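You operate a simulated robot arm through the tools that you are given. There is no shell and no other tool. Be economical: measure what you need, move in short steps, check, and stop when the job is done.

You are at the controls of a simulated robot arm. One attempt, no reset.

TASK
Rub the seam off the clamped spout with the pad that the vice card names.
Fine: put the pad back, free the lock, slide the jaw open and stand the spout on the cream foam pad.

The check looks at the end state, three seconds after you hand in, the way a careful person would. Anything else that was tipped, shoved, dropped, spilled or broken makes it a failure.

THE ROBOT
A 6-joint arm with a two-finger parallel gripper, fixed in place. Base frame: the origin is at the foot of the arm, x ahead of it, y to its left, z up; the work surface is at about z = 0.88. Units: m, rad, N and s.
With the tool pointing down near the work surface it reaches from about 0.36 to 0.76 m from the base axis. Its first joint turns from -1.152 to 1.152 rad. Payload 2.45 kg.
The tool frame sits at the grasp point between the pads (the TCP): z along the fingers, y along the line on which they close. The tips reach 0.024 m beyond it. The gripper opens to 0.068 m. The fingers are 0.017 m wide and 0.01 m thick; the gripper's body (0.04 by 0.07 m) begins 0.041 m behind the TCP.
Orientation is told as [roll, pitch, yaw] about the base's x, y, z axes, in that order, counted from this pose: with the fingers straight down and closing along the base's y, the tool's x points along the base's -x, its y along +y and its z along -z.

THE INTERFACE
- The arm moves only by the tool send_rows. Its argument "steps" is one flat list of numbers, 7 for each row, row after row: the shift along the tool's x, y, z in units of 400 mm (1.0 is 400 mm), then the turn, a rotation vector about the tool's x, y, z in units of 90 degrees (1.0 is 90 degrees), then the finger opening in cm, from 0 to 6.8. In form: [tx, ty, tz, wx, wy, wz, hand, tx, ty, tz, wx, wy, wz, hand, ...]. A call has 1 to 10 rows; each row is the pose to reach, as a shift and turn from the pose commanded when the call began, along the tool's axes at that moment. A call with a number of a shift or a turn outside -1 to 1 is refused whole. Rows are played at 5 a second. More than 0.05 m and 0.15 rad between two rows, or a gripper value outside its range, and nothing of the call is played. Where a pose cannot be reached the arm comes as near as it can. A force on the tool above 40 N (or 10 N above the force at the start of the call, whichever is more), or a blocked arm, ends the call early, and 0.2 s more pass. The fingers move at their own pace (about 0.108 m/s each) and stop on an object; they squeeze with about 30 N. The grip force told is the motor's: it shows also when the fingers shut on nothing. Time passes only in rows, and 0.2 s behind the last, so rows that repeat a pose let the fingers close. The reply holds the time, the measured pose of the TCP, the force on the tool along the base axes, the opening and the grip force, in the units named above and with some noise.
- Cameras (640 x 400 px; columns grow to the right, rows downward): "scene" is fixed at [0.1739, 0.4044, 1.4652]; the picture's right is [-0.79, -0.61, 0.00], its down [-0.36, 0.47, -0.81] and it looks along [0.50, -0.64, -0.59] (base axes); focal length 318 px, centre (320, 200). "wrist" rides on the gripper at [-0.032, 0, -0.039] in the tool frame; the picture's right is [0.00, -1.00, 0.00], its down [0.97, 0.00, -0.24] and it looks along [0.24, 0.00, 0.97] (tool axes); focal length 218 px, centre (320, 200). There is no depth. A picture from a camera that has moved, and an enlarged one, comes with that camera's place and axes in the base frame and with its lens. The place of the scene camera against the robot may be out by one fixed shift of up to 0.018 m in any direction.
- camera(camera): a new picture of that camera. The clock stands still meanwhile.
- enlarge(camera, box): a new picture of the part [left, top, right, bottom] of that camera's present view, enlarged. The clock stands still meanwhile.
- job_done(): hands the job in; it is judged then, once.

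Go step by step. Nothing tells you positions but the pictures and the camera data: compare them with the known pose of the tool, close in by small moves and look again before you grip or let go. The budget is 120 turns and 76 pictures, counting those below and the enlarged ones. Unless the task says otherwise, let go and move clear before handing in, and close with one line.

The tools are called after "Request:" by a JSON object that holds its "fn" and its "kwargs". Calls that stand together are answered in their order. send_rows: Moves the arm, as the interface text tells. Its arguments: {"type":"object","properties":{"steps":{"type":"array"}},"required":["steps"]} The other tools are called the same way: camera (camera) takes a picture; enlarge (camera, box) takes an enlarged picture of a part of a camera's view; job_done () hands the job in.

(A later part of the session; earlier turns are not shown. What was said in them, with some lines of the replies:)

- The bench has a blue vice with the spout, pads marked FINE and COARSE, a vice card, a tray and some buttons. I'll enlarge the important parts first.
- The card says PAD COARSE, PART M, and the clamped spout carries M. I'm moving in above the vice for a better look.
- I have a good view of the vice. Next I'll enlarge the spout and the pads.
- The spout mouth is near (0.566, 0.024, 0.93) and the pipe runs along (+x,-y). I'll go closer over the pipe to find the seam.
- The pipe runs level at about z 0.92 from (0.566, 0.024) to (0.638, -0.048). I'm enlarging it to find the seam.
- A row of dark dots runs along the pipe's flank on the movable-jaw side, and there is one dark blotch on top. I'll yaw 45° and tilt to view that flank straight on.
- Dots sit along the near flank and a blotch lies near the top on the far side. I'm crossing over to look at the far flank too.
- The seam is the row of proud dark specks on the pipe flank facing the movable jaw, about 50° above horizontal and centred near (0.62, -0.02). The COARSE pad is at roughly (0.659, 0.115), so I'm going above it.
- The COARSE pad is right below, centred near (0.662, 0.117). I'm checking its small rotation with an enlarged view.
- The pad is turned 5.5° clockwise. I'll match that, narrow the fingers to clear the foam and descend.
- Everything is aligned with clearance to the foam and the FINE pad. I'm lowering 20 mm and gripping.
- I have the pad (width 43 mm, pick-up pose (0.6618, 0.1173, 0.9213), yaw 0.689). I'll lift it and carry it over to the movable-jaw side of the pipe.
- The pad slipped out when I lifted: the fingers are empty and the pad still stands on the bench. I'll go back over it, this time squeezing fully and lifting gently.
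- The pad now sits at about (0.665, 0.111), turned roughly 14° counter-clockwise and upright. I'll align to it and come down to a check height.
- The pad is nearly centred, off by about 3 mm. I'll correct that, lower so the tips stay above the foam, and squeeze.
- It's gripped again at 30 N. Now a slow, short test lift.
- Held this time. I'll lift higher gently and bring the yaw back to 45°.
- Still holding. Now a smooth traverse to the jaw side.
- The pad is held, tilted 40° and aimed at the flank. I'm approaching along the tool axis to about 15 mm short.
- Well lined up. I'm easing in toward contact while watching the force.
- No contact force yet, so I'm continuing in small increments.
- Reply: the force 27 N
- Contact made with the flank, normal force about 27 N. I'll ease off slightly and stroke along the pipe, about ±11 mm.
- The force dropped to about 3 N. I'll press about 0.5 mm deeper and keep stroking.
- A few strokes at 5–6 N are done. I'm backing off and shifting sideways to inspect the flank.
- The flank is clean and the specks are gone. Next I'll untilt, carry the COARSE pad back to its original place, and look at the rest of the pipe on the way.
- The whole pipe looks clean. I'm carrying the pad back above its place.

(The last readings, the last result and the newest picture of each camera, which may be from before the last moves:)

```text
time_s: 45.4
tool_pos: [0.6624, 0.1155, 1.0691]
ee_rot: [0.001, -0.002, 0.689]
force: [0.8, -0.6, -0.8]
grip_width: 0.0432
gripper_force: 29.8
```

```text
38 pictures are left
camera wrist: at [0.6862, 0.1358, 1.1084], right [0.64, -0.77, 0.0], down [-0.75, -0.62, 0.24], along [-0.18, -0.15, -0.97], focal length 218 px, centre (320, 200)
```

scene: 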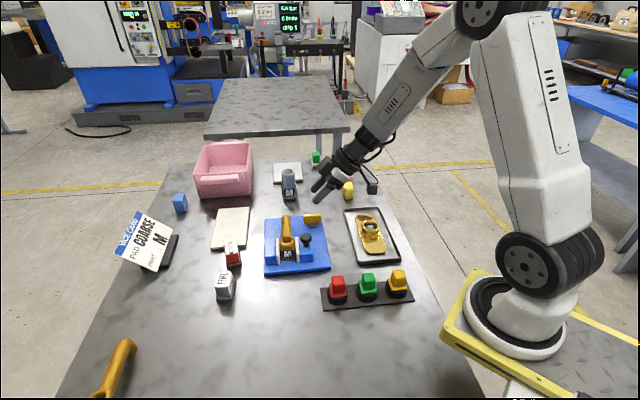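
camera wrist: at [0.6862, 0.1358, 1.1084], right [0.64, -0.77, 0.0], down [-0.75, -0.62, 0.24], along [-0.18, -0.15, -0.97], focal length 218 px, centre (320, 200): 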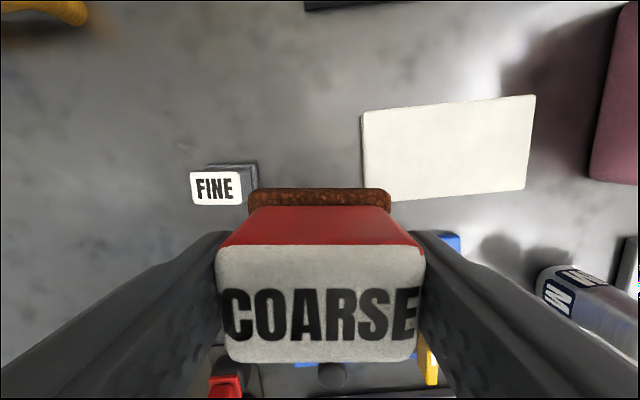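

I'm positioned, and will descend slowly to just above the bench and then touch down.

Request:
{"fn": "send_rows", "kwargs": {"steps": [-0.0015, 0.003, 0.04, 0, 0, 0, 0, -0.0015, 0.003, 0.1, 0, 0, 0, 0, -0.0015, 0.003, 0.16, 0, 0, 0, 0, -0.0015, 0.003, 0.22, 0, 0, 0, 0, -0.0015, 0.003, 0.27, 0, 0, 0, 0, -0.0015, 0.003, 0.31, 0, 0, 0, 0, -0.0015, 0.003, 0.335, 0, 0, 0, 0, -0.0015, 0.003, 0.35, 0, 0, 0, 0, -0.0015, 0.003, 0.358, 0, 0, 0, 0, -0.0015, 0.003, 0.358, 0, 0, 0, 0]}}

Request:
{"fn": "enlarge", "kwargs": {"camera": "scene", "box": [190, 210, 280, 300]}}

```text
time_s: 47.6
tool_pos: [0.6615, 0.1175, 0.9255]
ee_rot: [0.0, 0.0, 0.687]
force: [-0.4, 1.2, -1.4]
grip_width: 0.0433
gripper_force: 29.8
```

```text
4.44 times, centred on (235, 255) of scene
camera zoom: at [0.1739, 0.4044, 1.4652], right [-0.79, -0.61, 0.0], down [-0.36, 0.47, -0.81], along [0.5, -0.64, -0.59], focal length 1415 px, centre (698, -44)
```

zoom: 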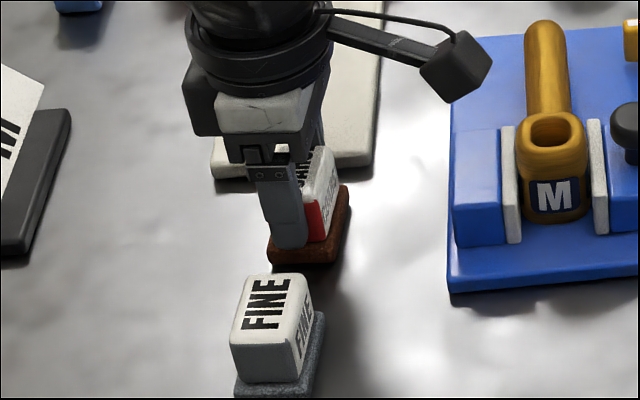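

The pad is at the bench, within a millimetre or so. I'll press a hair lower and read the force.

Request:
{"fn": "send_rows", "kwargs": {"steps": [0, 0, 0.0015, 0, 0, 0, 0, 0, 0, 0.002, 0, 0, 0, 0]}}

```text
time_s: 48.2
tool_pos: [0.661, 0.1171, 0.9259]
ee_rot: [0.0, -0.002, 0.688]
force: [-0.1, 0.0, -0.5]
grip_width: 0.0434
gripper_force: 29.7
```

Request:
{"fn": "send_rows", "kwargs": {"steps": [0, 0, 0.0015, 0, 0, 0, 0, 0, 0, 0.003, 0, 0, 0, 0, 0, 0, 0.003, 0, 0, 0, 0]}}

```text
time_s: 49.0
tool_pos: [0.6604, 0.1187, 0.9239]
ee_rot: [0.0, -0.002, 0.689]
force: [0.4, -0.2, 1.9]
grip_width: 0.0432
gripper_force: 30.5
```

Light contact with the bench. I'll open a little and rise straight up.

Request:
{"fn": "send_rows", "kwargs": {"steps": [0, 0, 0, 0, 0, 0, 4.6, 0, 0, 0, 0, 0, 0, 5.4, 0, 0, 0, 0, 0, 0, 5.4, 0, 0, -0.03, 0, 0, 0, 5.4, 0, 0, -0.08, 0, 0, 0, 5.4, 0, 0, -0.16, 0, 0, 0, 5.4, 0, 0, -0.25, 0, 0, 0, 6.0, 0, 0, -0.3, 0, 0, 0, 6.0, 0, 0, -0.3, 0, 0, 0, 6.0]}}

Request:
{"fn": "camera", "kwargs": {"camera": "wrist"}}

```text
time_s: 51.0
tool_pos: [0.661, 0.1175, 1.0437]
ee_rot: [0.0, -0.001, 0.688]
force: [-0.3, 0.7, 0.2]
grip_width: 0.06
gripper_force: 0.0
```

```text
36 pictures are left
camera wrist: at [0.6855, 0.1365, 1.0834], right [0.64, -0.77, 0.0], down [-0.75, -0.62, 0.24], along [-0.18, -0.15, -0.97], focal length 218 px, centre (320, 200)
```

wrist: 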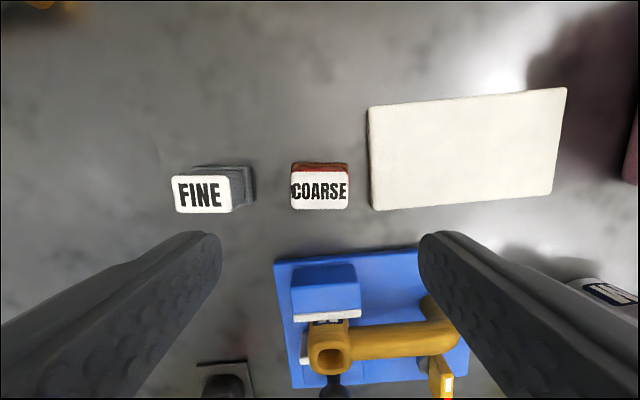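

The COARSE pad is back, upright and in place. Now I'm moving above the yellow lock lever for a closer look.

Request:
{"fn": "send_rows", "kwargs": {"steps": [0.08, -0.05, 0, 0, 0, -0.01, 6.0, 0.17, -0.105, 0, 0, 0, -0.02, 6.0, 0.25, -0.155, 0, 0, 0, -0.03, 6.0, 0.33, -0.205, 0, 0, 0, -0.04, 6.0, 0.41, -0.255, 0, 0, 0, -0.05, 6.0, 0.487, -0.3025, 0, 0, 0, -0.061, 6.0, 0.487, -0.3025, 0, 0, 0, -0.061, 6.0]}}

Request:
{"fn": "camera", "kwargs": {"camera": "wrist"}}

Request:
{"fn": "enlarge", "kwargs": {"camera": "scene", "box": [255, 195, 335, 265]}}

```text
time_s: 52.6
tool_pos: [0.5883, -0.1003, 1.0423]
ee_rot: [0.001, -0.002, 0.785]
force: [-0.1, -0.5, -0.1]
grip_width: 0.0601
gripper_force: 0.1
```

```text
35 pictures are left
camera wrist: at [0.6108, -0.0783, 1.0821], right [0.71, -0.71, 0.0], down [-0.69, -0.69, 0.24], along [-0.17, -0.17, -0.97], focal length 218 px, centre (320, 200)
```

wrist: 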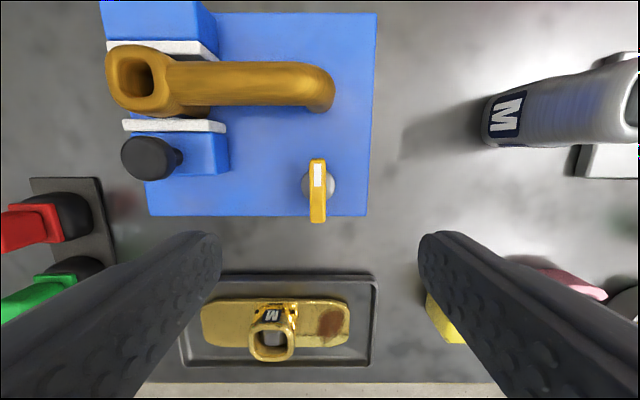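

```text
5.71 times, centred on (295, 230) of scene
camera zoom: at [0.1739, 0.4044, 1.4652], right [-0.79, -0.61, 0.0], down [-0.36, 0.47, -0.81], along [0.5, -0.64, -0.59], focal length 1820 px, centre (463, 29)
```

zoom: 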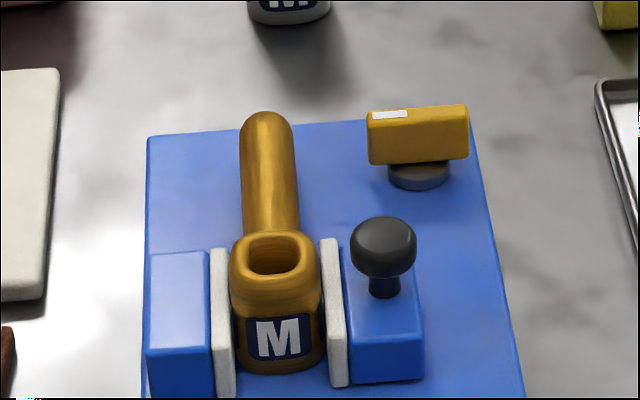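

The lock is a wing plate along the jaw direction, centred at (0.587, -0.0996) with its top near z 0.925. I'm coming down around it with the fingers across its thickness.

Request:
{"fn": "send_rows", "kwargs": {"steps": [0, 0.0027, 0.06, 0, 0, 0, 4.0, 0, 0.0027, 0.13, 0, 0, 0, 4.0, 0, 0.0027, 0.2, 0, 0, 0, 4.0, 0, 0.0027, 0.24, 0, 0, 0, 4.0, 0, 0.0027, 0.262, 0, 0, 0, 4.0, 0, 0.0027, 0.262, 0, 0, 0, 4.0]}}

Request:
{"fn": "camera", "kwargs": {"camera": "wrist"}}

Request:
{"fn": "enlarge", "kwargs": {"camera": "scene", "box": [275, 175, 355, 245]}}

```text
time_s: 54.0
tool_pos: [0.5866, -0.0984, 0.9385]
ee_rot: [0.002, -0.002, 0.785]
force: [-0.4, -0.5, -0.1]
grip_width: 0.0399
gripper_force: 0.1
```

```text
33 pictures are left
camera wrist: at [0.6095, -0.0773, 0.9777], right [0.71, -0.71, 0.0], down [-0.69, -0.69, 0.24], along [-0.17, -0.17, -0.97], focal length 218 px, centre (320, 200)
```

wrist: 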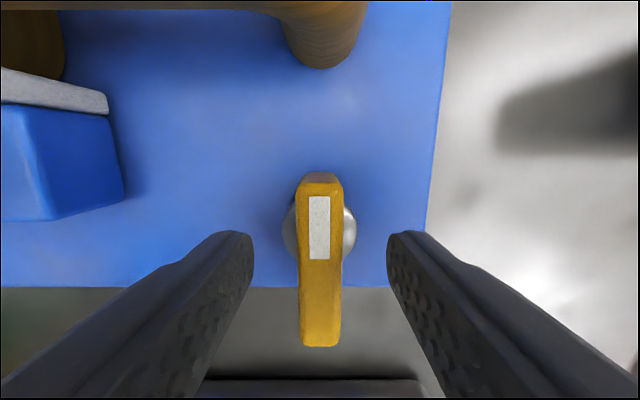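

```text
5.71 times, centred on (315, 210) of scene
camera zoom: at [0.1739, 0.4044, 1.4652], right [-0.79, -0.61, 0.0], down [-0.36, 0.47, -0.81], along [0.5, -0.64, -0.59], focal length 1820 px, centre (349, 143)
```

zoom: 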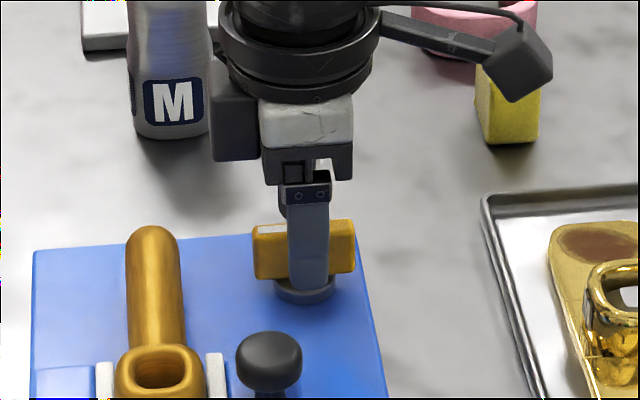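

Fingers straddle the lever squarely. I'm lowering 5 mm and gripping.

Request:
{"fn": "send_rows", "kwargs": {"steps": [0, 0, 0.008, 0, 0, 0, 4.0, 0, 0, 0.014, 0, 0, 0, 4.0, 0, 0, 0.014, 0, 0, 0, 0, 0, 0, 0.014, 0, 0, 0, 0, 0, 0, 0.014, 0, 0, 0, 0]}}

Request:
{"fn": "send_rows", "kwargs": {"steps": [0, 0, 0, 0, 0, -0.05, 0, 0, 0, 0, 0, 0, -0.1, 0, 0, 0, 0, 0, 0, -0.15, 0, 0, 0, 0, 0, 0, -0.2, 0, 0, 0, 0, 0, 0, -0.2, 0]}}

Request:
{"fn": "camera", "kwargs": {"camera": "wrist"}}

```text
time_s: 55.2
tool_pos: [0.5876, -0.099, 0.9335]
ee_rot: [-0.001, -0.001, 0.785]
force: [1.5, -2.0, -1.9]
grip_width: 0.0118
gripper_force: 32.8
```

```text
time_s: 56.4
tool_pos: [0.587, -0.0987, 0.9337]
ee_rot: [-0.002, -0.001, 1.099]
force: [1.2, -5.9, -4.0]
grip_width: 0.0175
gripper_force: 35.9
```

```text
31 pictures are left
camera wrist: at [0.6012, -0.0716, 0.9722], right [0.89, -0.45, 0.0], down [-0.44, -0.87, 0.24], along [-0.11, -0.21, -0.97], focal length 218 px, centre (320, 200)
```

wrist: 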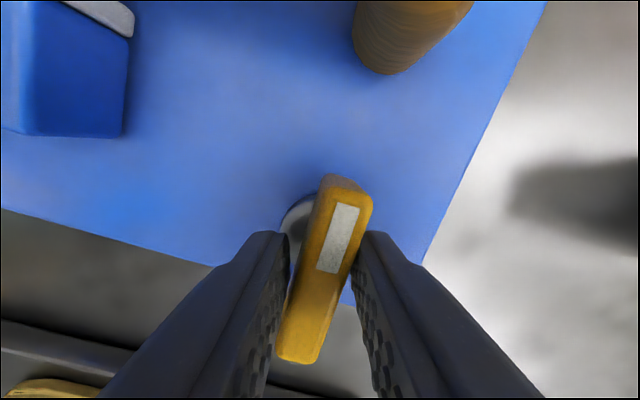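

The lever resisted counter-clockwise. I'm returning and trying clockwise.

Request:
{"fn": "send_rows", "kwargs": {"steps": [0, 0, 0, 0, 0, 0.05, 0, 0, 0, 0, 0, 0, 0.1, 0, 0, 0, 0, 0, 0, 0.15, 0, 0, 0, 0, 0, 0, 0.2, 0, 0, 0, 0, 0, 0, 0.25, 0, 0, 0, 0, 0, 0, 0.3, 0, 0, 0, 0, 0, 0, 0.35, 0, 0, 0, 0, 0, 0, 0.4, 0, 0, 0, 0, 0, 0, 0.4, 0]}}

Request:
{"fn": "camera", "kwargs": {"camera": "wrist"}}

```text
time_s: 58.4
tool_pos: [0.5882, -0.0997, 0.9336]
ee_rot: [-0.001, -0.003, 0.471]
force: [7.1, -1.9, 0.7]
grip_width: 0.0118
gripper_force: 32.9
```

```text
30 pictures are left
camera wrist: at [0.6159, -0.0853, 0.9725], right [0.45, -0.89, 0.0], down [-0.87, -0.44, 0.24], along [-0.21, -0.11, -0.97], focal length 218 px, centre (320, 200)
```

wrist: 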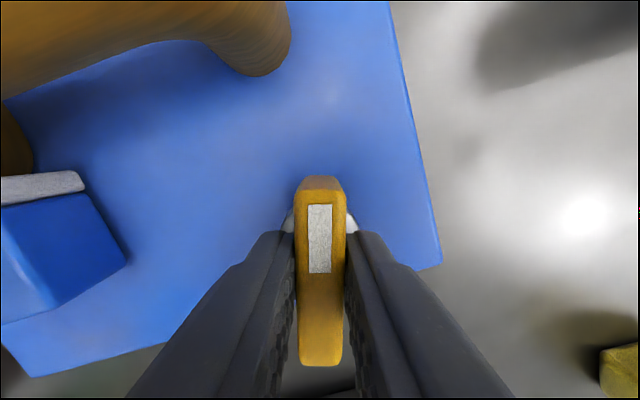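

The lever follows clockwise. Continuing toward a full quarter turn.

Request:
{"fn": "send_rows", "kwargs": {"steps": [0, 0, 0, 0, 0, 0.09, 0, 0, 0, 0, 0, 0, 0.18, 0, 0, 0, 0, 0, 0, 0.27, 0, 0, 0, 0, 0, 0, 0.36, 0, 0, 0, 0, 0, 0, 0.45, 0, 0, 0, 0, 0, 0, 0.54, 0, 0, 0, 0, 0, 0, 0.63, 0, 0, 0, 0, 0, 0, 0.72, 0, 0, 0, 0, 0, 0, 0.8, 0, 0, 0, 0, 0, 0, 0.8, 0]}}

Request:
{"fn": "camera", "kwargs": {"camera": "wrist"}}

```text
time_s: 60.6
tool_pos: [0.5869, -0.0996, 0.9338]
ee_rot: [0.004, -0.002, -0.787]
force: [6.3, -21.0, 4.3]
grip_width: 0.012
gripper_force: 33.1
```

```text
29 pictures are left
camera wrist: at [0.6097, -0.1234, 0.9724], right [-0.71, -0.71, 0.0], down [-0.69, 0.69, 0.24], along [-0.17, 0.17, -0.97], focal length 218 px, centre (320, 200)
```

wrist: 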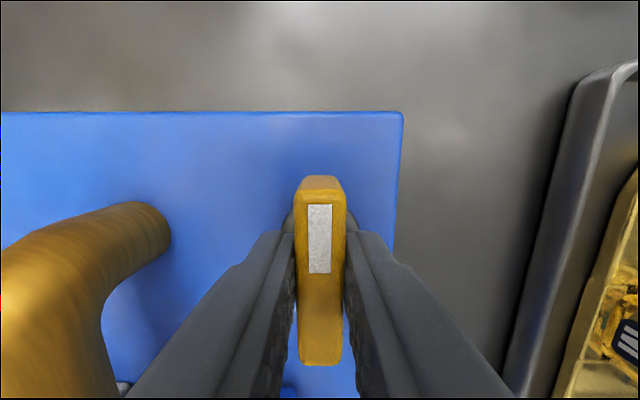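

The lever has turned a full quarter. I'll release it and rise.

Request:
{"fn": "send_rows", "kwargs": {"steps": [0, 0, 0, 0, 0, 0, 2.5, 0, 0, 0, 0, 0, 0, 3.5, 0, 0, 0, 0, 0, 0, 3.5, 0, 0, -0.05, 0, 0, 0, 3.5, 0, 0, -0.13, 0, 0, 0, 3.5, 0, 0, -0.22, 0, 0, 0, 3.5, 0, 0, -0.3, 0, 0, 0, 3.5, 0, 0, -0.3, 0, 0, 0, 3.5]}}

Request:
{"fn": "enlarge", "kwargs": {"camera": "scene", "box": [255, 195, 345, 275]}}

```text
time_s: 62.4
tool_pos: [0.5875, -0.0984, 1.0523]
ee_rot: [0.002, 0.0, -0.786]
force: [0.8, 0.0, 0.2]
grip_width: 0.0349
gripper_force: 0.1
```

```text
5.00 times, centred on (300, 235) of scene
camera zoom: at [0.1739, 0.4044, 1.4652], right [-0.79, -0.61, 0.0], down [-0.36, 0.47, -0.81], along [0.5, -0.64, -0.59], focal length 1592 px, centre (420, 25)
```

zoom: 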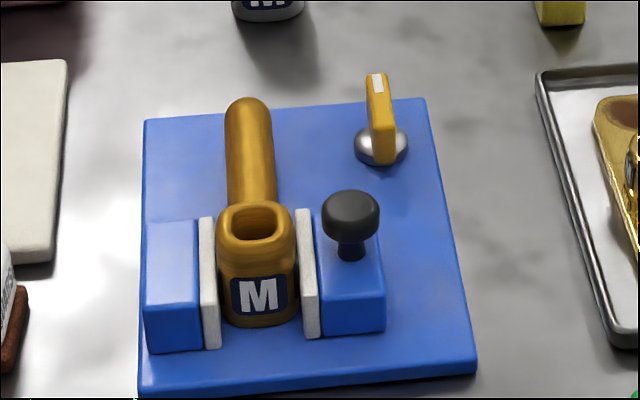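

The lock is freed, with the lever turned 90°. The jaw knob head is near (0.530, -0.009, 0.944), so I'm moving above it and yawing back to 45°.

Request:
{"fn": "send_rows", "kwargs": {"steps": [0.03, 0.007, 0, 0, 0, -0.09, 5.0, 0.06, 0.014, 0, 0, 0, -0.18, 5.0, 0.09, 0.021, 0, 0, 0, -0.27, 5.0, 0.12, 0.028, 0, 0, 0, -0.36, 5.0, 0.15, 0.035, 0, 0, 0, -0.45, 5.0, 0.18, 0.042, 0, 0, 0, -0.54, 5.0, 0.21, 0.047, 0, 0, 0, -0.63, 5.0, 0.24, 0.052, 0, 0, 0, -0.72, 5.0, 0.26, 0.057, 0, 0, 0, -0.81, 5.0, 0.26, 0.057, 0, 0, 0, -0.9, 5.0]}}

Request:
{"fn": "send_rows", "kwargs": {"steps": [0, 0, 0, 0, 0, -0.05, 5.0, 0, 0, 0, 0, 0, -0.1, 5.0, 0, 0, 0, 0, 0, -0.1, 5.0]}}

Request:
{"fn": "camera", "kwargs": {"camera": "wrist"}}

```text
time_s: 64.6
tool_pos: [0.5296, -0.0086, 1.0529]
ee_rot: [0.001, -0.001, 0.632]
force: [0.3, 0.5, -0.4]
grip_width: 0.0499
gripper_force: 0.1
```

```text
time_s: 65.4
tool_pos: [0.5289, -0.0086, 1.0525]
ee_rot: [-0.001, -0.002, 0.786]
force: [0.0, 0.3, -0.3]
grip_width: 0.0499
gripper_force: 0.0
```

```text
27 pictures are left
camera wrist: at [0.5516, 0.0128, 1.0922], right [0.71, -0.71, 0.0], down [-0.69, -0.69, 0.24], along [-0.17, -0.17, -0.97], focal length 218 px, centre (320, 200)
```

wrist: 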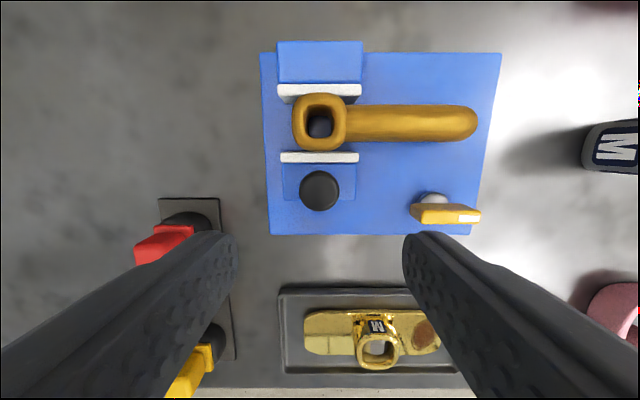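

The knob is centred under the tool. Descending to grip its head.

Request:
{"fn": "send_rows", "kwargs": {"steps": [-0.005, 0, 0.07, 0, 0, 0, 5.0, -0.005, 0, 0.15, 0, 0, 0, 5.0, -0.005, 0, 0.21, 0, 0, 0, 5.0, -0.005, 0, 0.239, 0, 0, 0, 5.0, -0.005, 0, 0.239, 0, 0, 0, 5.0]}}

Request:
{"fn": "camera", "kwargs": {"camera": "wrist"}}

Request:
{"fn": "enlarge", "kwargs": {"camera": "scene", "box": [260, 190, 350, 270]}}

```text
time_s: 66.6
tool_pos: [0.5314, -0.0066, 0.9571]
ee_rot: [0.0, -0.004, 0.786]
force: [0.4, -0.5, 0.4]
grip_width: 0.0503
gripper_force: 0.1
```

```text
26 pictures are left
camera wrist: at [0.5539, 0.0143, 0.996], right [0.71, -0.71, 0.0], down [-0.69, -0.69, 0.24], along [-0.17, -0.17, -0.97], focal length 218 px, centre (320, 200)
```

wrist: 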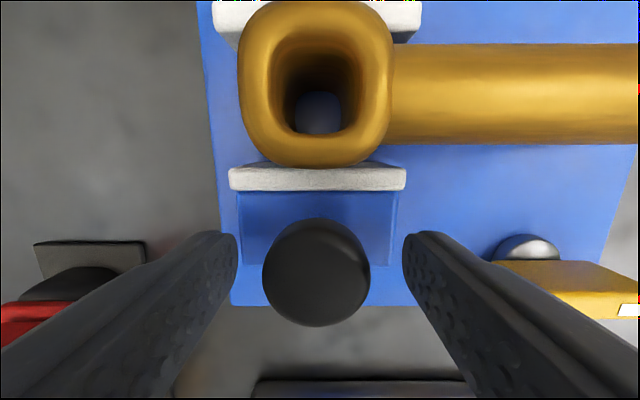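

```text
5.00 times, centred on (305, 230) of scene
camera zoom: at [0.1739, 0.4044, 1.4652], right [-0.79, -0.61, 0.0], down [-0.36, 0.47, -0.81], along [0.5, -0.64, -0.59], focal length 1592 px, centre (395, 50)
```

zoom: 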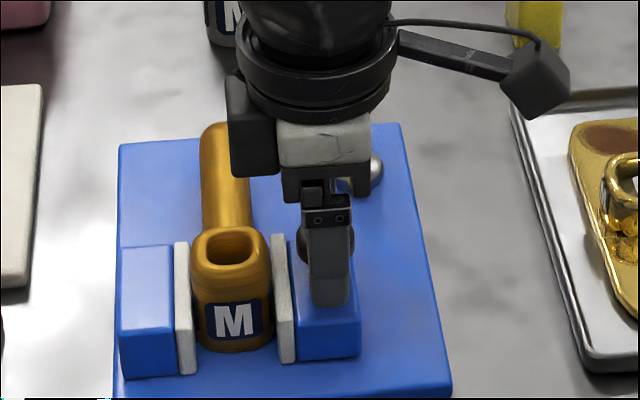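

Good alignment. I'm gripping the knob and sliding the jaw away from the spout, about 20 mm, in small steps.

Request:
{"fn": "send_rows", "kwargs": {"steps": [0, 0, 0, 0, 0, 0, 0, 0, 0, 0, 0, 0, 0, 0, 0, 0, 0, 0, 0, 0, 0, 0.008, 0, 0, 0, 0, 0, 0, 0.018, 0, 0, 0, 0, 0, 0, 0.03, 0, 0, 0, 0, 0, 0, 0.04, 0, 0, 0, 0, 0, 0, 0.05, 0, 0, 0, 0, 0, 0, 0.05, 0, 0, 0, 0, 0, 0]}}

Request:
{"fn": "camera", "kwargs": {"camera": "wrist"}}

```text
time_s: 68.6
tool_pos: [0.5156, -0.0216, 0.9572]
ee_rot: [0.002, -0.001, 0.786]
force: [-7.4, 7.8, -8.2]
grip_width: 0.0273
gripper_force: 41.7
```

```text
24 pictures are left
camera wrist: at [0.5383, -0.0002, 0.996], right [0.71, -0.71, 0.0], down [-0.69, -0.69, 0.24], along [-0.17, -0.17, -0.97], focal length 218 px, centre (320, 200)
```

wrist: 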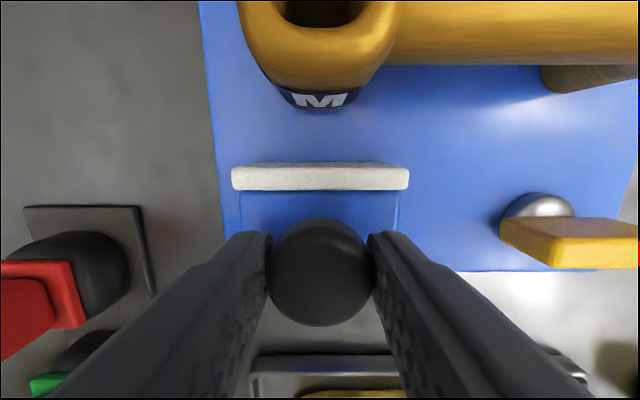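

The jaw slid 20 mm and the spout stands freely. I'll pull a bit further to see if there is more travel.

Request:
{"fn": "send_rows", "kwargs": {"steps": [0.008, 0, 0, 0, 0, 0, 0, 0.016, 0, 0, 0, 0, 0, 0, 0.024, 0, 0, 0, 0, 0, 0, 0.032, 0, 0, 0, 0, 0, 0, 0.032, 0, 0, 0, 0, 0, 0]}}

```text
time_s: 69.5
tool_pos: [0.5111, -0.0246, 0.9563]
ee_rot: [0.0, -0.01, 0.788]
force: [3.6, 9.3, -5.6]
grip_width: 0.0272
gripper_force: 42.1
stopped in row 4: the force on the tool passed its limit (the readings are from after the stop); the commanded pose is now the measured one
```

The jaw hit its end stop after about 25 mm and is fully open. I'm releasing and rising.

Request:
{"fn": "send_rows", "kwargs": {"steps": [0, 0, 0, 0, 0, 0, 4.0, 0, 0, 0, 0, 0, 0, 5.0, 0, 0, 0, 0, 0, 0, 5.0, 0, 0, -0.06, 0, 0, 0, 5.0, 0, 0, -0.14, 0, 0, 0, 5.0, 0, 0, -0.23, 0, 0, 0, 5.0, 0, 0, -0.28, 0, 0, 0, 5.0, 0, 0, -0.28, 0, 0, 0, 5.0]}}

Request:
{"fn": "camera", "kwargs": {"camera": "wrist"}}

Request:
{"fn": "enlarge", "kwargs": {"camera": "scene", "box": [255, 195, 345, 275]}}

```text
time_s: 71.3
tool_pos: [0.5113, -0.0284, 1.0686]
ee_rot: [-0.003, -0.006, 0.784]
force: [-0.1, 0.6, -0.9]
grip_width: 0.0502
gripper_force: 0.0
```

```text
23 pictures are left
camera wrist: at [0.5326, -0.0061, 1.1086], right [0.71, -0.71, 0.0], down [-0.69, -0.69, 0.23], along [-0.16, -0.17, -0.97], focal length 218 px, centre (320, 200)
```

wrist: 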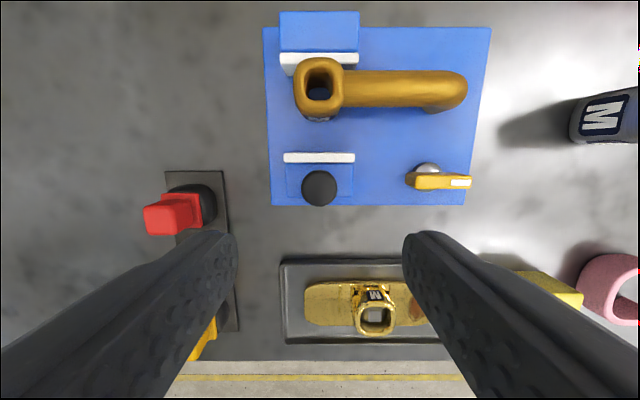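

```text
5.00 times, centred on (300, 235) of scene
camera zoom: at [0.1739, 0.4044, 1.4652], right [-0.79, -0.61, 0.0], down [-0.36, 0.47, -0.81], along [0.5, -0.64, -0.59], focal length 1592 px, centre (420, 25)
```

zoom: 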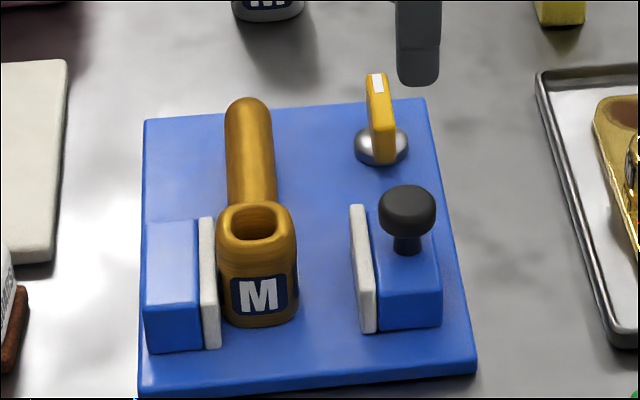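

The vice is open and the spout still stands. I'll grip the pipe near the body with fingers closing across it, so I'm turning the yaw to -45° above (0.595, -0.009).

Request:
{"fn": "send_rows", "kwargs": {"steps": [-0.02, -0.012, 0, 0, 0, 0.09, 5.0, -0.04, -0.024, 0, 0, 0, 0.18, 5.0, -0.06, -0.036, 0, 0, 0, 0.27, 5.0, -0.08, -0.048, 0, 0, 0, 0.36, 5.0, -0.1, -0.06, 0, 0, 0, 0.45, 5.0, -0.12, -0.072, 0, 0, 0, 0.54, 5.0, -0.14, -0.085, 0, 0, 0, 0.63, 5.0, -0.16, -0.1, 0, 0, 0, 0.72, 5.0, -0.1815, -0.1135, 0, 0, 0, 0.81, 5.0, -0.1815, -0.1135, 0, 0, 0, 0.9, 5.0]}}

Request:
{"fn": "send_rows", "kwargs": {"steps": [0, 0, 0, 0, 0, 0.05, 5.0, 0, 0, 0, 0, 0, 0.1, 5.0, 0, 0, 0, 0, 0, 0.1, 5.0]}}

Request:
{"fn": "camera", "kwargs": {"camera": "wrist"}}

```text
time_s: 73.5
tool_pos: [0.5945, -0.0088, 1.0687]
ee_rot: [0.008, -0.002, -0.629]
force: [0.4, 0.8, -0.3]
grip_width: 0.0499
gripper_force: 0.0
```

```text
time_s: 74.3
tool_pos: [0.5938, -0.008, 1.0707]
ee_rot: [0.006, -0.001, -0.785]
force: [-0.1, 0.7, 0.4]
grip_width: 0.0502
gripper_force: 0.1
```

```text
21 pictures are left
camera wrist: at [0.6162, -0.0318, 1.109], right [-0.71, -0.71, -0.01], down [-0.69, 0.69, 0.24], along [-0.16, 0.17, -0.97], focal length 218 px, centre (320, 200)
```

wrist: 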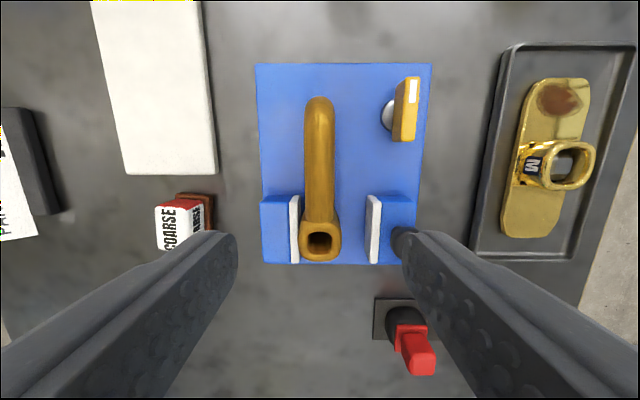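

The pipe is centred between the fingers. I'll shift 4 mm away from the jaws and descend around the pipe.

Request:
{"fn": "send_rows", "kwargs": {"steps": [-0.01, 0, 0.08, 0, 0, 0, 5.0, -0.01, 0, 0.16, 0, 0, 0, 5.0, -0.01, 0, 0.23, 0, 0, 0, 5.0, -0.01, 0, 0.285, 0, 0, 0, 5.0, -0.01, 0, 0.285, 0, 0, 0, 5.0]}}

Request:
{"fn": "camera", "kwargs": {"camera": "wrist"}}

```text
time_s: 75.5
tool_pos: [0.5981, -0.0103, 0.9549]
ee_rot: [0.006, -0.002, -0.787]
force: [-0.2, 0.5, -0.5]
grip_width: 0.0501
gripper_force: 0.0
```

```text
20 pictures are left
camera wrist: at [0.6198, -0.0343, 0.9939], right [-0.71, -0.71, -0.01], down [-0.69, 0.68, 0.24], along [-0.16, 0.17, -0.97], focal length 218 px, centre (320, 200)
```

wrist: 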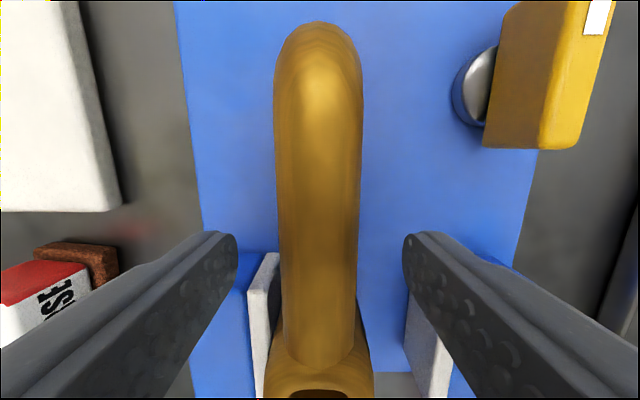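

The fixed-jaw edge would clip the finger, so I'm shifting 7 mm further along the pipe before going down and gripping.

Request:
{"fn": "send_rows", "kwargs": {"steps": [-0.009, 0, 0, 0, 0, 0, 5.0, -0.0185, 0, 0, 0, 0, 0, 5.0, -0.0185, 0, 0.03, 0, 0, 0, 5.0, -0.0185, 0, 0.05, 0, 0, 0, 5.0, -0.0185, 0, 0.05, 0, 0, 0, 3.5, -0.0185, 0, 0.05, 0, 0, 0, 2.5, -0.0185, 0, 0.05, 0, 0, 0, 0, -0.0185, 0, 0.05, 0, 0, 0, 0, -0.0185, 0, 0.05, 0, 0, 0, 0]}}

Request:
{"fn": "camera", "kwargs": {"camera": "wrist"}}

```text
time_s: 77.5
tool_pos: [0.6036, -0.0161, 0.9352]
ee_rot: [0.006, -0.003, -0.784]
force: [1.5, 1.6, -0.1]
grip_width: 0.0245
gripper_force: 29.9
```

```text
19 pictures are left
camera wrist: at [0.6253, -0.0395, 0.9749], right [-0.71, -0.71, -0.01], down [-0.69, 0.68, 0.24], along [-0.16, 0.17, -0.97], focal length 218 px, centre (320, 200)
```

wrist: 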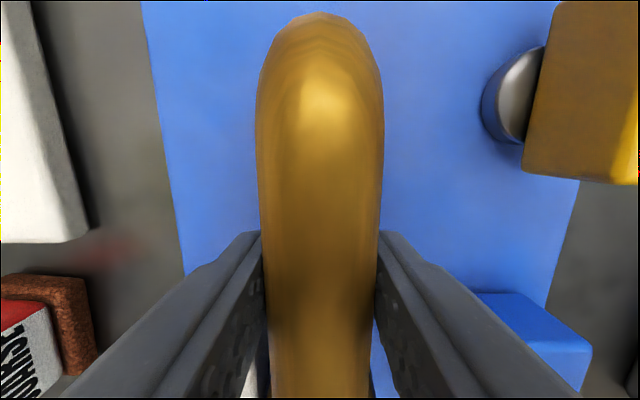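

Gripped (24.5 mm). Slow short lift to check that it doesn't droop or slip.

Request:
{"fn": "send_rows", "kwargs": {"steps": [0, 0, -0.004, 0, 0, 0, 0, 0, 0, -0.01, 0, 0, 0, 0, 0, 0, -0.02, 0, 0, 0, 0, 0, 0, -0.032, 0, 0, 0, 0, 0, 0, -0.045, 0, 0, 0, 0, 0, 0, -0.045, 0, 0, 0, 0]}}

Request:
{"fn": "enlarge", "kwargs": {"camera": "scene", "box": [240, 185, 350, 275]}}

```text
time_s: 78.9
tool_pos: [0.6024, -0.0166, 0.9547]
ee_rot: [0.006, -0.002, -0.784]
force: [0.6, 0.5, -4.0]
grip_width: 0.0244
gripper_force: 30.2
```

```text
4.44 times, centred on (295, 230) of scene
camera zoom: at [0.174, 0.4044, 1.4652], right [-0.79, -0.61, 0.0], down [-0.36, 0.47, -0.81], along [0.5, -0.64, -0.59], focal length 1415 px, centre (431, 67)
```

zoom: 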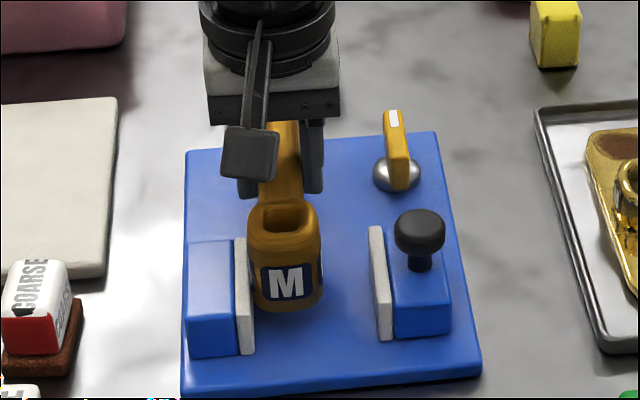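

Lifted and level, weighing about 4 N. I'm raising it enough to clear the jaw and pad.

Request:
{"fn": "send_rows", "kwargs": {"steps": [0, 0, -0.02, 0, 0, 0, 0, 0, 0, -0.05, 0, 0, 0, 0, 0, 0, -0.08, 0, 0, 0, 0, 0, 0, -0.11, 0, 0, 0, 0, 0, 0, -0.13, 0, 0, 0, 0, 0, 0, -0.138, 0, 0, 0, 0, 0, 0, -0.138, 0, 0, 0, 0]}}

Request:
{"fn": "send_rows", "kwargs": {"steps": [-0.02, 0.035, 0, 0, 0, 0, 0, -0.045, 0.08, 0, 0, 0, 0, 0, -0.075, 0.13, 0, 0, 0, 0, 0, -0.105, 0.185, 0, 0, 0, 0, 0, -0.135, 0.24, 0, 0, 0, 0, 0, -0.165, 0.29, 0, 0, 0, 0, 0, -0.185, 0.325, 0, 0, 0, 0, 0, -0.195, 0.34, 0, 0, 0, 0, 0, -0.195, 0.34, 0, 0, 0, 0, 0]}}

Request:
{"fn": "camera", "kwargs": {"camera": "wrist"}}

Request:
{"fn": "enlarge", "kwargs": {"camera": "scene", "box": [180, 150, 320, 270]}}

```text
time_s: 80.5
tool_pos: [0.6025, -0.0161, 1.0085]
ee_rot: [0.005, -0.002, -0.785]
force: [-1.2, 0.4, -4.4]
grip_width: 0.0246
gripper_force: 29.7
```

```text
time_s: 82.5
tool_pos: [0.7544, 0.0255, 1.0098]
ee_rot: [0.005, -0.001, -0.783]
force: [0.3, -0.4, -5.0]
grip_width: 0.0246
gripper_force: 30.0
```

```text
17 pictures are left
camera wrist: at [0.776, 0.002, 1.049], right [-0.71, -0.71, -0.01], down [-0.69, 0.68, 0.24], along [-0.16, 0.17, -0.97], focal length 218 px, centre (320, 200)
```

wrist: 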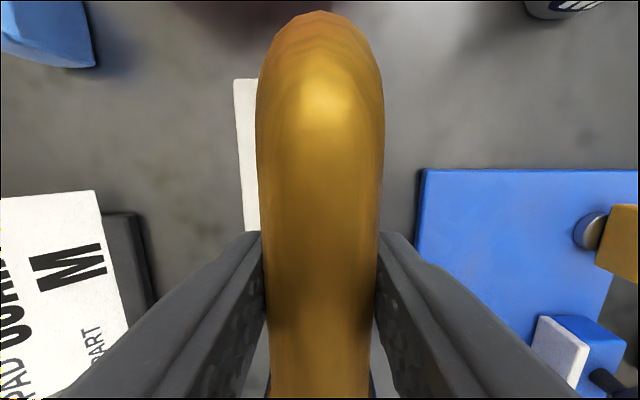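

```text
3.33 times, centred on (250, 210) of scene
camera zoom: at [0.174, 0.4044, 1.4652], right [-0.79, -0.61, 0.0], down [-0.36, 0.47, -0.81], along [0.5, -0.64, -0.59], focal length 1062 px, centre (553, 167)
```

zoom: 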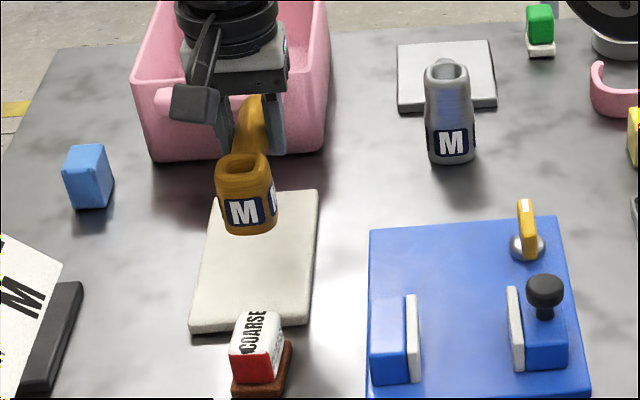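

The spout is over the cream foam, well inside its edges. I'm lowering to just above, then creeping down.

Request:
{"fn": "send_rows", "kwargs": {"steps": [0, 0, 0.02, 0, 0, 0, 0, 0, 0, 0.05, 0, 0, 0, 0, 0, 0, 0.08, 0, 0, 0, 0, 0, 0, 0.11, 0, 0, 0, 0, 0, 0, 0.135, 0, 0, 0, 0, 0, 0, 0.15, 0, 0, 0, 0, 0, 0, 0.15, 0, 0, 0, 0]}}

Request:
{"fn": "enlarge", "kwargs": {"camera": "scene", "box": [180, 160, 290, 260]}}

```text
time_s: 84.1
tool_pos: [0.7534, 0.0251, 0.9505]
ee_rot: [0.006, -0.002, -0.785]
force: [0.3, 1.1, -5.4]
grip_width: 0.025
gripper_force: 29.8
```

```text
4.00 times, centred on (235, 210) of scene
camera zoom: at [0.174, 0.4044, 1.4652], right [-0.79, -0.61, 0.0], down [-0.36, 0.47, -0.81], along [0.5, -0.64, -0.59], focal length 1274 px, centre (660, 160)
```

zoom: 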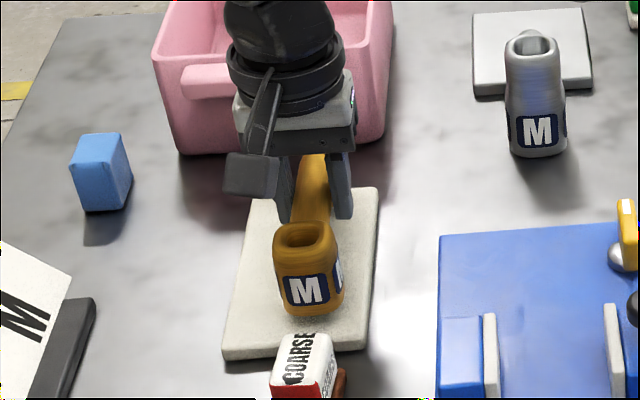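

Positioned nicely. Creeping down in small increments.

Request:
{"fn": "send_rows", "kwargs": {"steps": [0, 0, 0.005, 0, 0, 0, 0, 0, 0, 0.01, 0, 0, 0, 0, 0, 0, 0.015, 0, 0, 0, 0, 0, 0, 0.02, 0, 0, 0, 0, 0, 0, 0.02, 0, 0, 0, 0]}}

Request:
{"fn": "send_rows", "kwargs": {"steps": [0, 0, 0.003, 0, 0, 0, 0, 0, 0, 0.006, 0, 0, 0, 0, 0, 0, 0.008, 0, 0, 0, 0, 0, 0, 0.008, 0, 0, 0, 0]}}

```text
time_s: 85.3
tool_pos: [0.754, 0.0262, 0.9423]
ee_rot: [0.005, -0.003, -0.786]
force: [0.6, 0.7, -4.6]
grip_width: 0.0247
gripper_force: 30.1
```

```text
time_s: 86.3
tool_pos: [0.7551, 0.0259, 0.9403]
ee_rot: [0.008, -0.002, -0.786]
force: [0.5, -1.6, -4.4]
grip_width: 0.0248
gripper_force: 29.9
```

Request:
{"fn": "send_rows", "kwargs": {"steps": [0, 0, 0.003, 0, 0, 0, 0, 0, 0, 0.006, 0, 0, 0, 0, 0, 0, 0.006, 0, 0, 0, 0]}}

Request:
{"fn": "enlarge", "kwargs": {"camera": "scene", "box": [200, 190, 280, 260]}}

```text
time_s: 87.1
tool_pos: [0.7543, 0.0247, 0.9377]
ee_rot: [0.007, -0.001, -0.786]
force: [-2.6, -1.5, 5.8]
grip_width: 0.0249
gripper_force: 30.2
```

```text
5.71 times, centred on (240, 225) of scene
camera zoom: at [0.1738, 0.4044, 1.4652], right [-0.79, -0.61, 0.0], down [-0.36, 0.47, -0.81], along [0.5, -0.64, -0.59], focal length 1820 px, centre (777, 57)
```

zoom: 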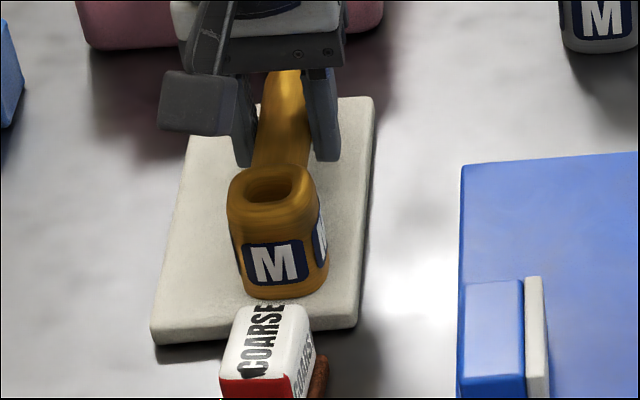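

It's in contact with the foam (force changed by +10 N) and upright. I'm opening and rising straight up.

Request:
{"fn": "send_rows", "kwargs": {"steps": [0, 0, 0, 0, 0, 0, 2.8, 0, 0, 0, 0, 0, 0, 3.6, 0, 0, 0, 0, 0, 0, 4.6, 0, 0, 0, 0, 0, 0, 4.6, 0, 0, -0.04, 0, 0, 0, 4.6, 0, 0, -0.1, 0, 0, 0, 4.6, 0, 0, -0.18, 0, 0, 0, 4.6, 0, 0, -0.26, 0, 0, 0, 4.6, 0, 0, -0.3, 0, 0, 0, 4.6, 0, 0, -0.3, 0, 0, 0, 4.6]}}

Request:
{"fn": "camera", "kwargs": {"camera": "wrist"}}

Request:
{"fn": "camera", "kwargs": {"camera": "scene"}}

```text
time_s: 89.3
tool_pos: [0.753, 0.0253, 1.0564]
ee_rot: [0.007, -0.001, -0.784]
force: [0.4, -0.2, 0.1]
grip_width: 0.0459
gripper_force: 0.0
```

```text
13 pictures are left
camera wrist: at [0.7747, 0.0011, 1.0956], right [-0.71, -0.71, -0.01], down [-0.69, 0.68, 0.24], along [-0.16, 0.17, -0.97], focal length 218 px, centre (320, 200)
```

wrist: 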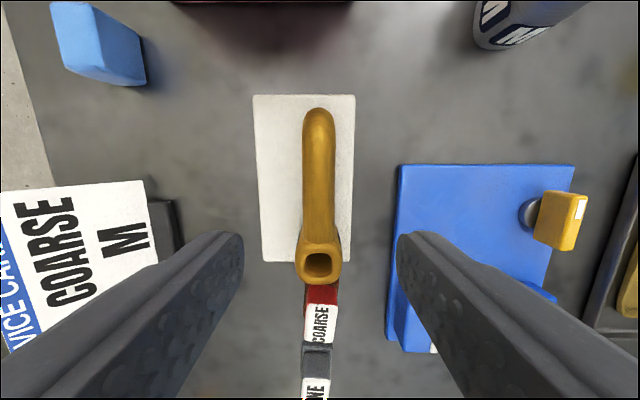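

```text
12 pictures are left
```

scene: 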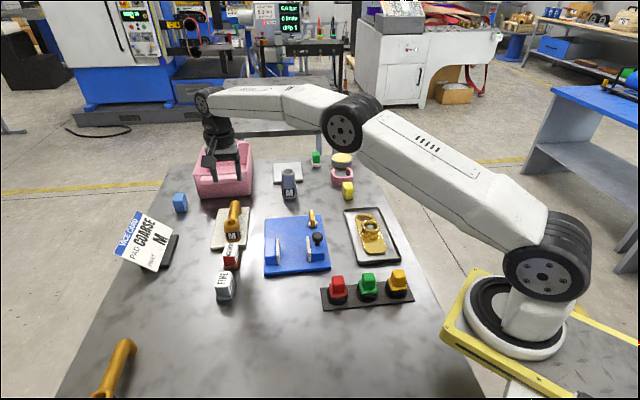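

The spout stands on the foam. I'll move clear and take final close-ups.

Request:
{"fn": "send_rows", "kwargs": {"steps": [0.05, -0.05, -0.05, 0, 0, 0, 4.6, 0.1, -0.13, -0.1, 0, 0, 0, 4.6, 0.1, -0.22, -0.15, 0, 0, 0, 4.6, 0.1, -0.32, -0.18, 0, 0, 0, 4.6, 0.1, -0.42, -0.2, 0, 0, 0, 4.6, 0.1, -0.5, -0.2, 0, 0, 0, 4.6, 0.1, -0.5, -0.2, 0, 0, 0, 4.6]}}

Request:
{"fn": "enlarge", "kwargs": {"camera": "scene", "box": [190, 185, 340, 305]}}

Request:
{"fn": "camera", "kwargs": {"camera": "wrist"}}

```text
time_s: 90.9
tool_pos: [0.5834, -0.0896, 1.1344]
ee_rot: [0.006, -0.002, -0.782]
force: [1.2, 0.0, -0.1]
grip_width: 0.046
gripper_force: 0.0
```

```text
3.33 times, centred on (265, 245) of scene
camera zoom: at [0.1739, 0.4044, 1.4652], right [-0.79, -0.61, 0.0], down [-0.36, 0.47, -0.81], along [0.5, -0.64, -0.59], focal length 1062 px, centre (503, 50)
```

zoom: 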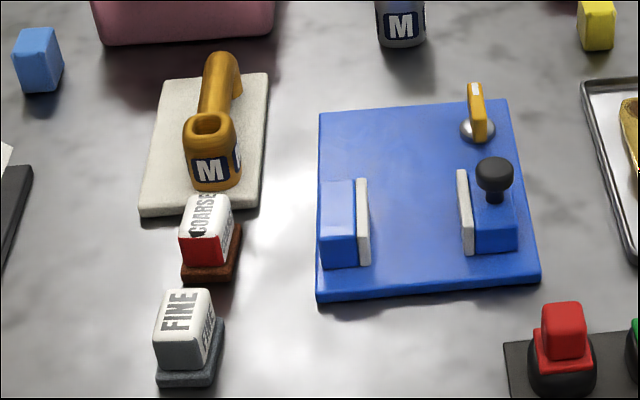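

```text
10 pictures are left
camera wrist: at [0.6052, -0.1131, 1.1737], right [-0.71, -0.71, -0.01], down [-0.69, 0.68, 0.24], along [-0.16, 0.17, -0.97], focal length 218 px, centre (320, 200)
```

wrist: 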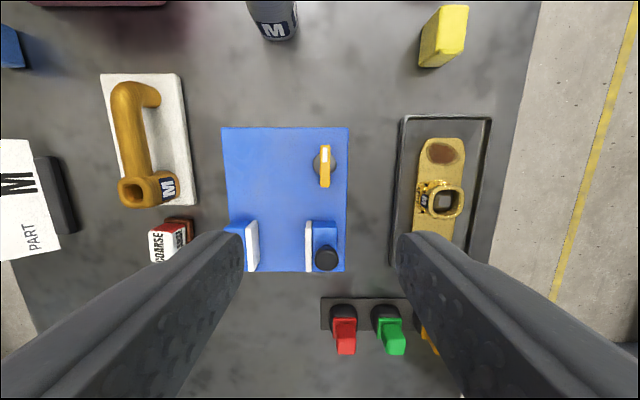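

The spout stands on the cream foam with its seam gone. The COARSE pad is back in its place, the lock is turned, the jaw is open and the arm is clear, so I'm handing in.

Request:
{"fn": "job_done", "kwargs": {}}

```text
The job is handed in.
```

I rubbed the seam off with the COARSE pad and put the pad back. Then I freed the lock, slid the jaw open and stood the spout on the cream foam pad. On my first try the pad slipped from the grip; it stayed upright, moved about 7 mm and turned a little, and I later set it back to within about 1–2 mm of its starting spot.
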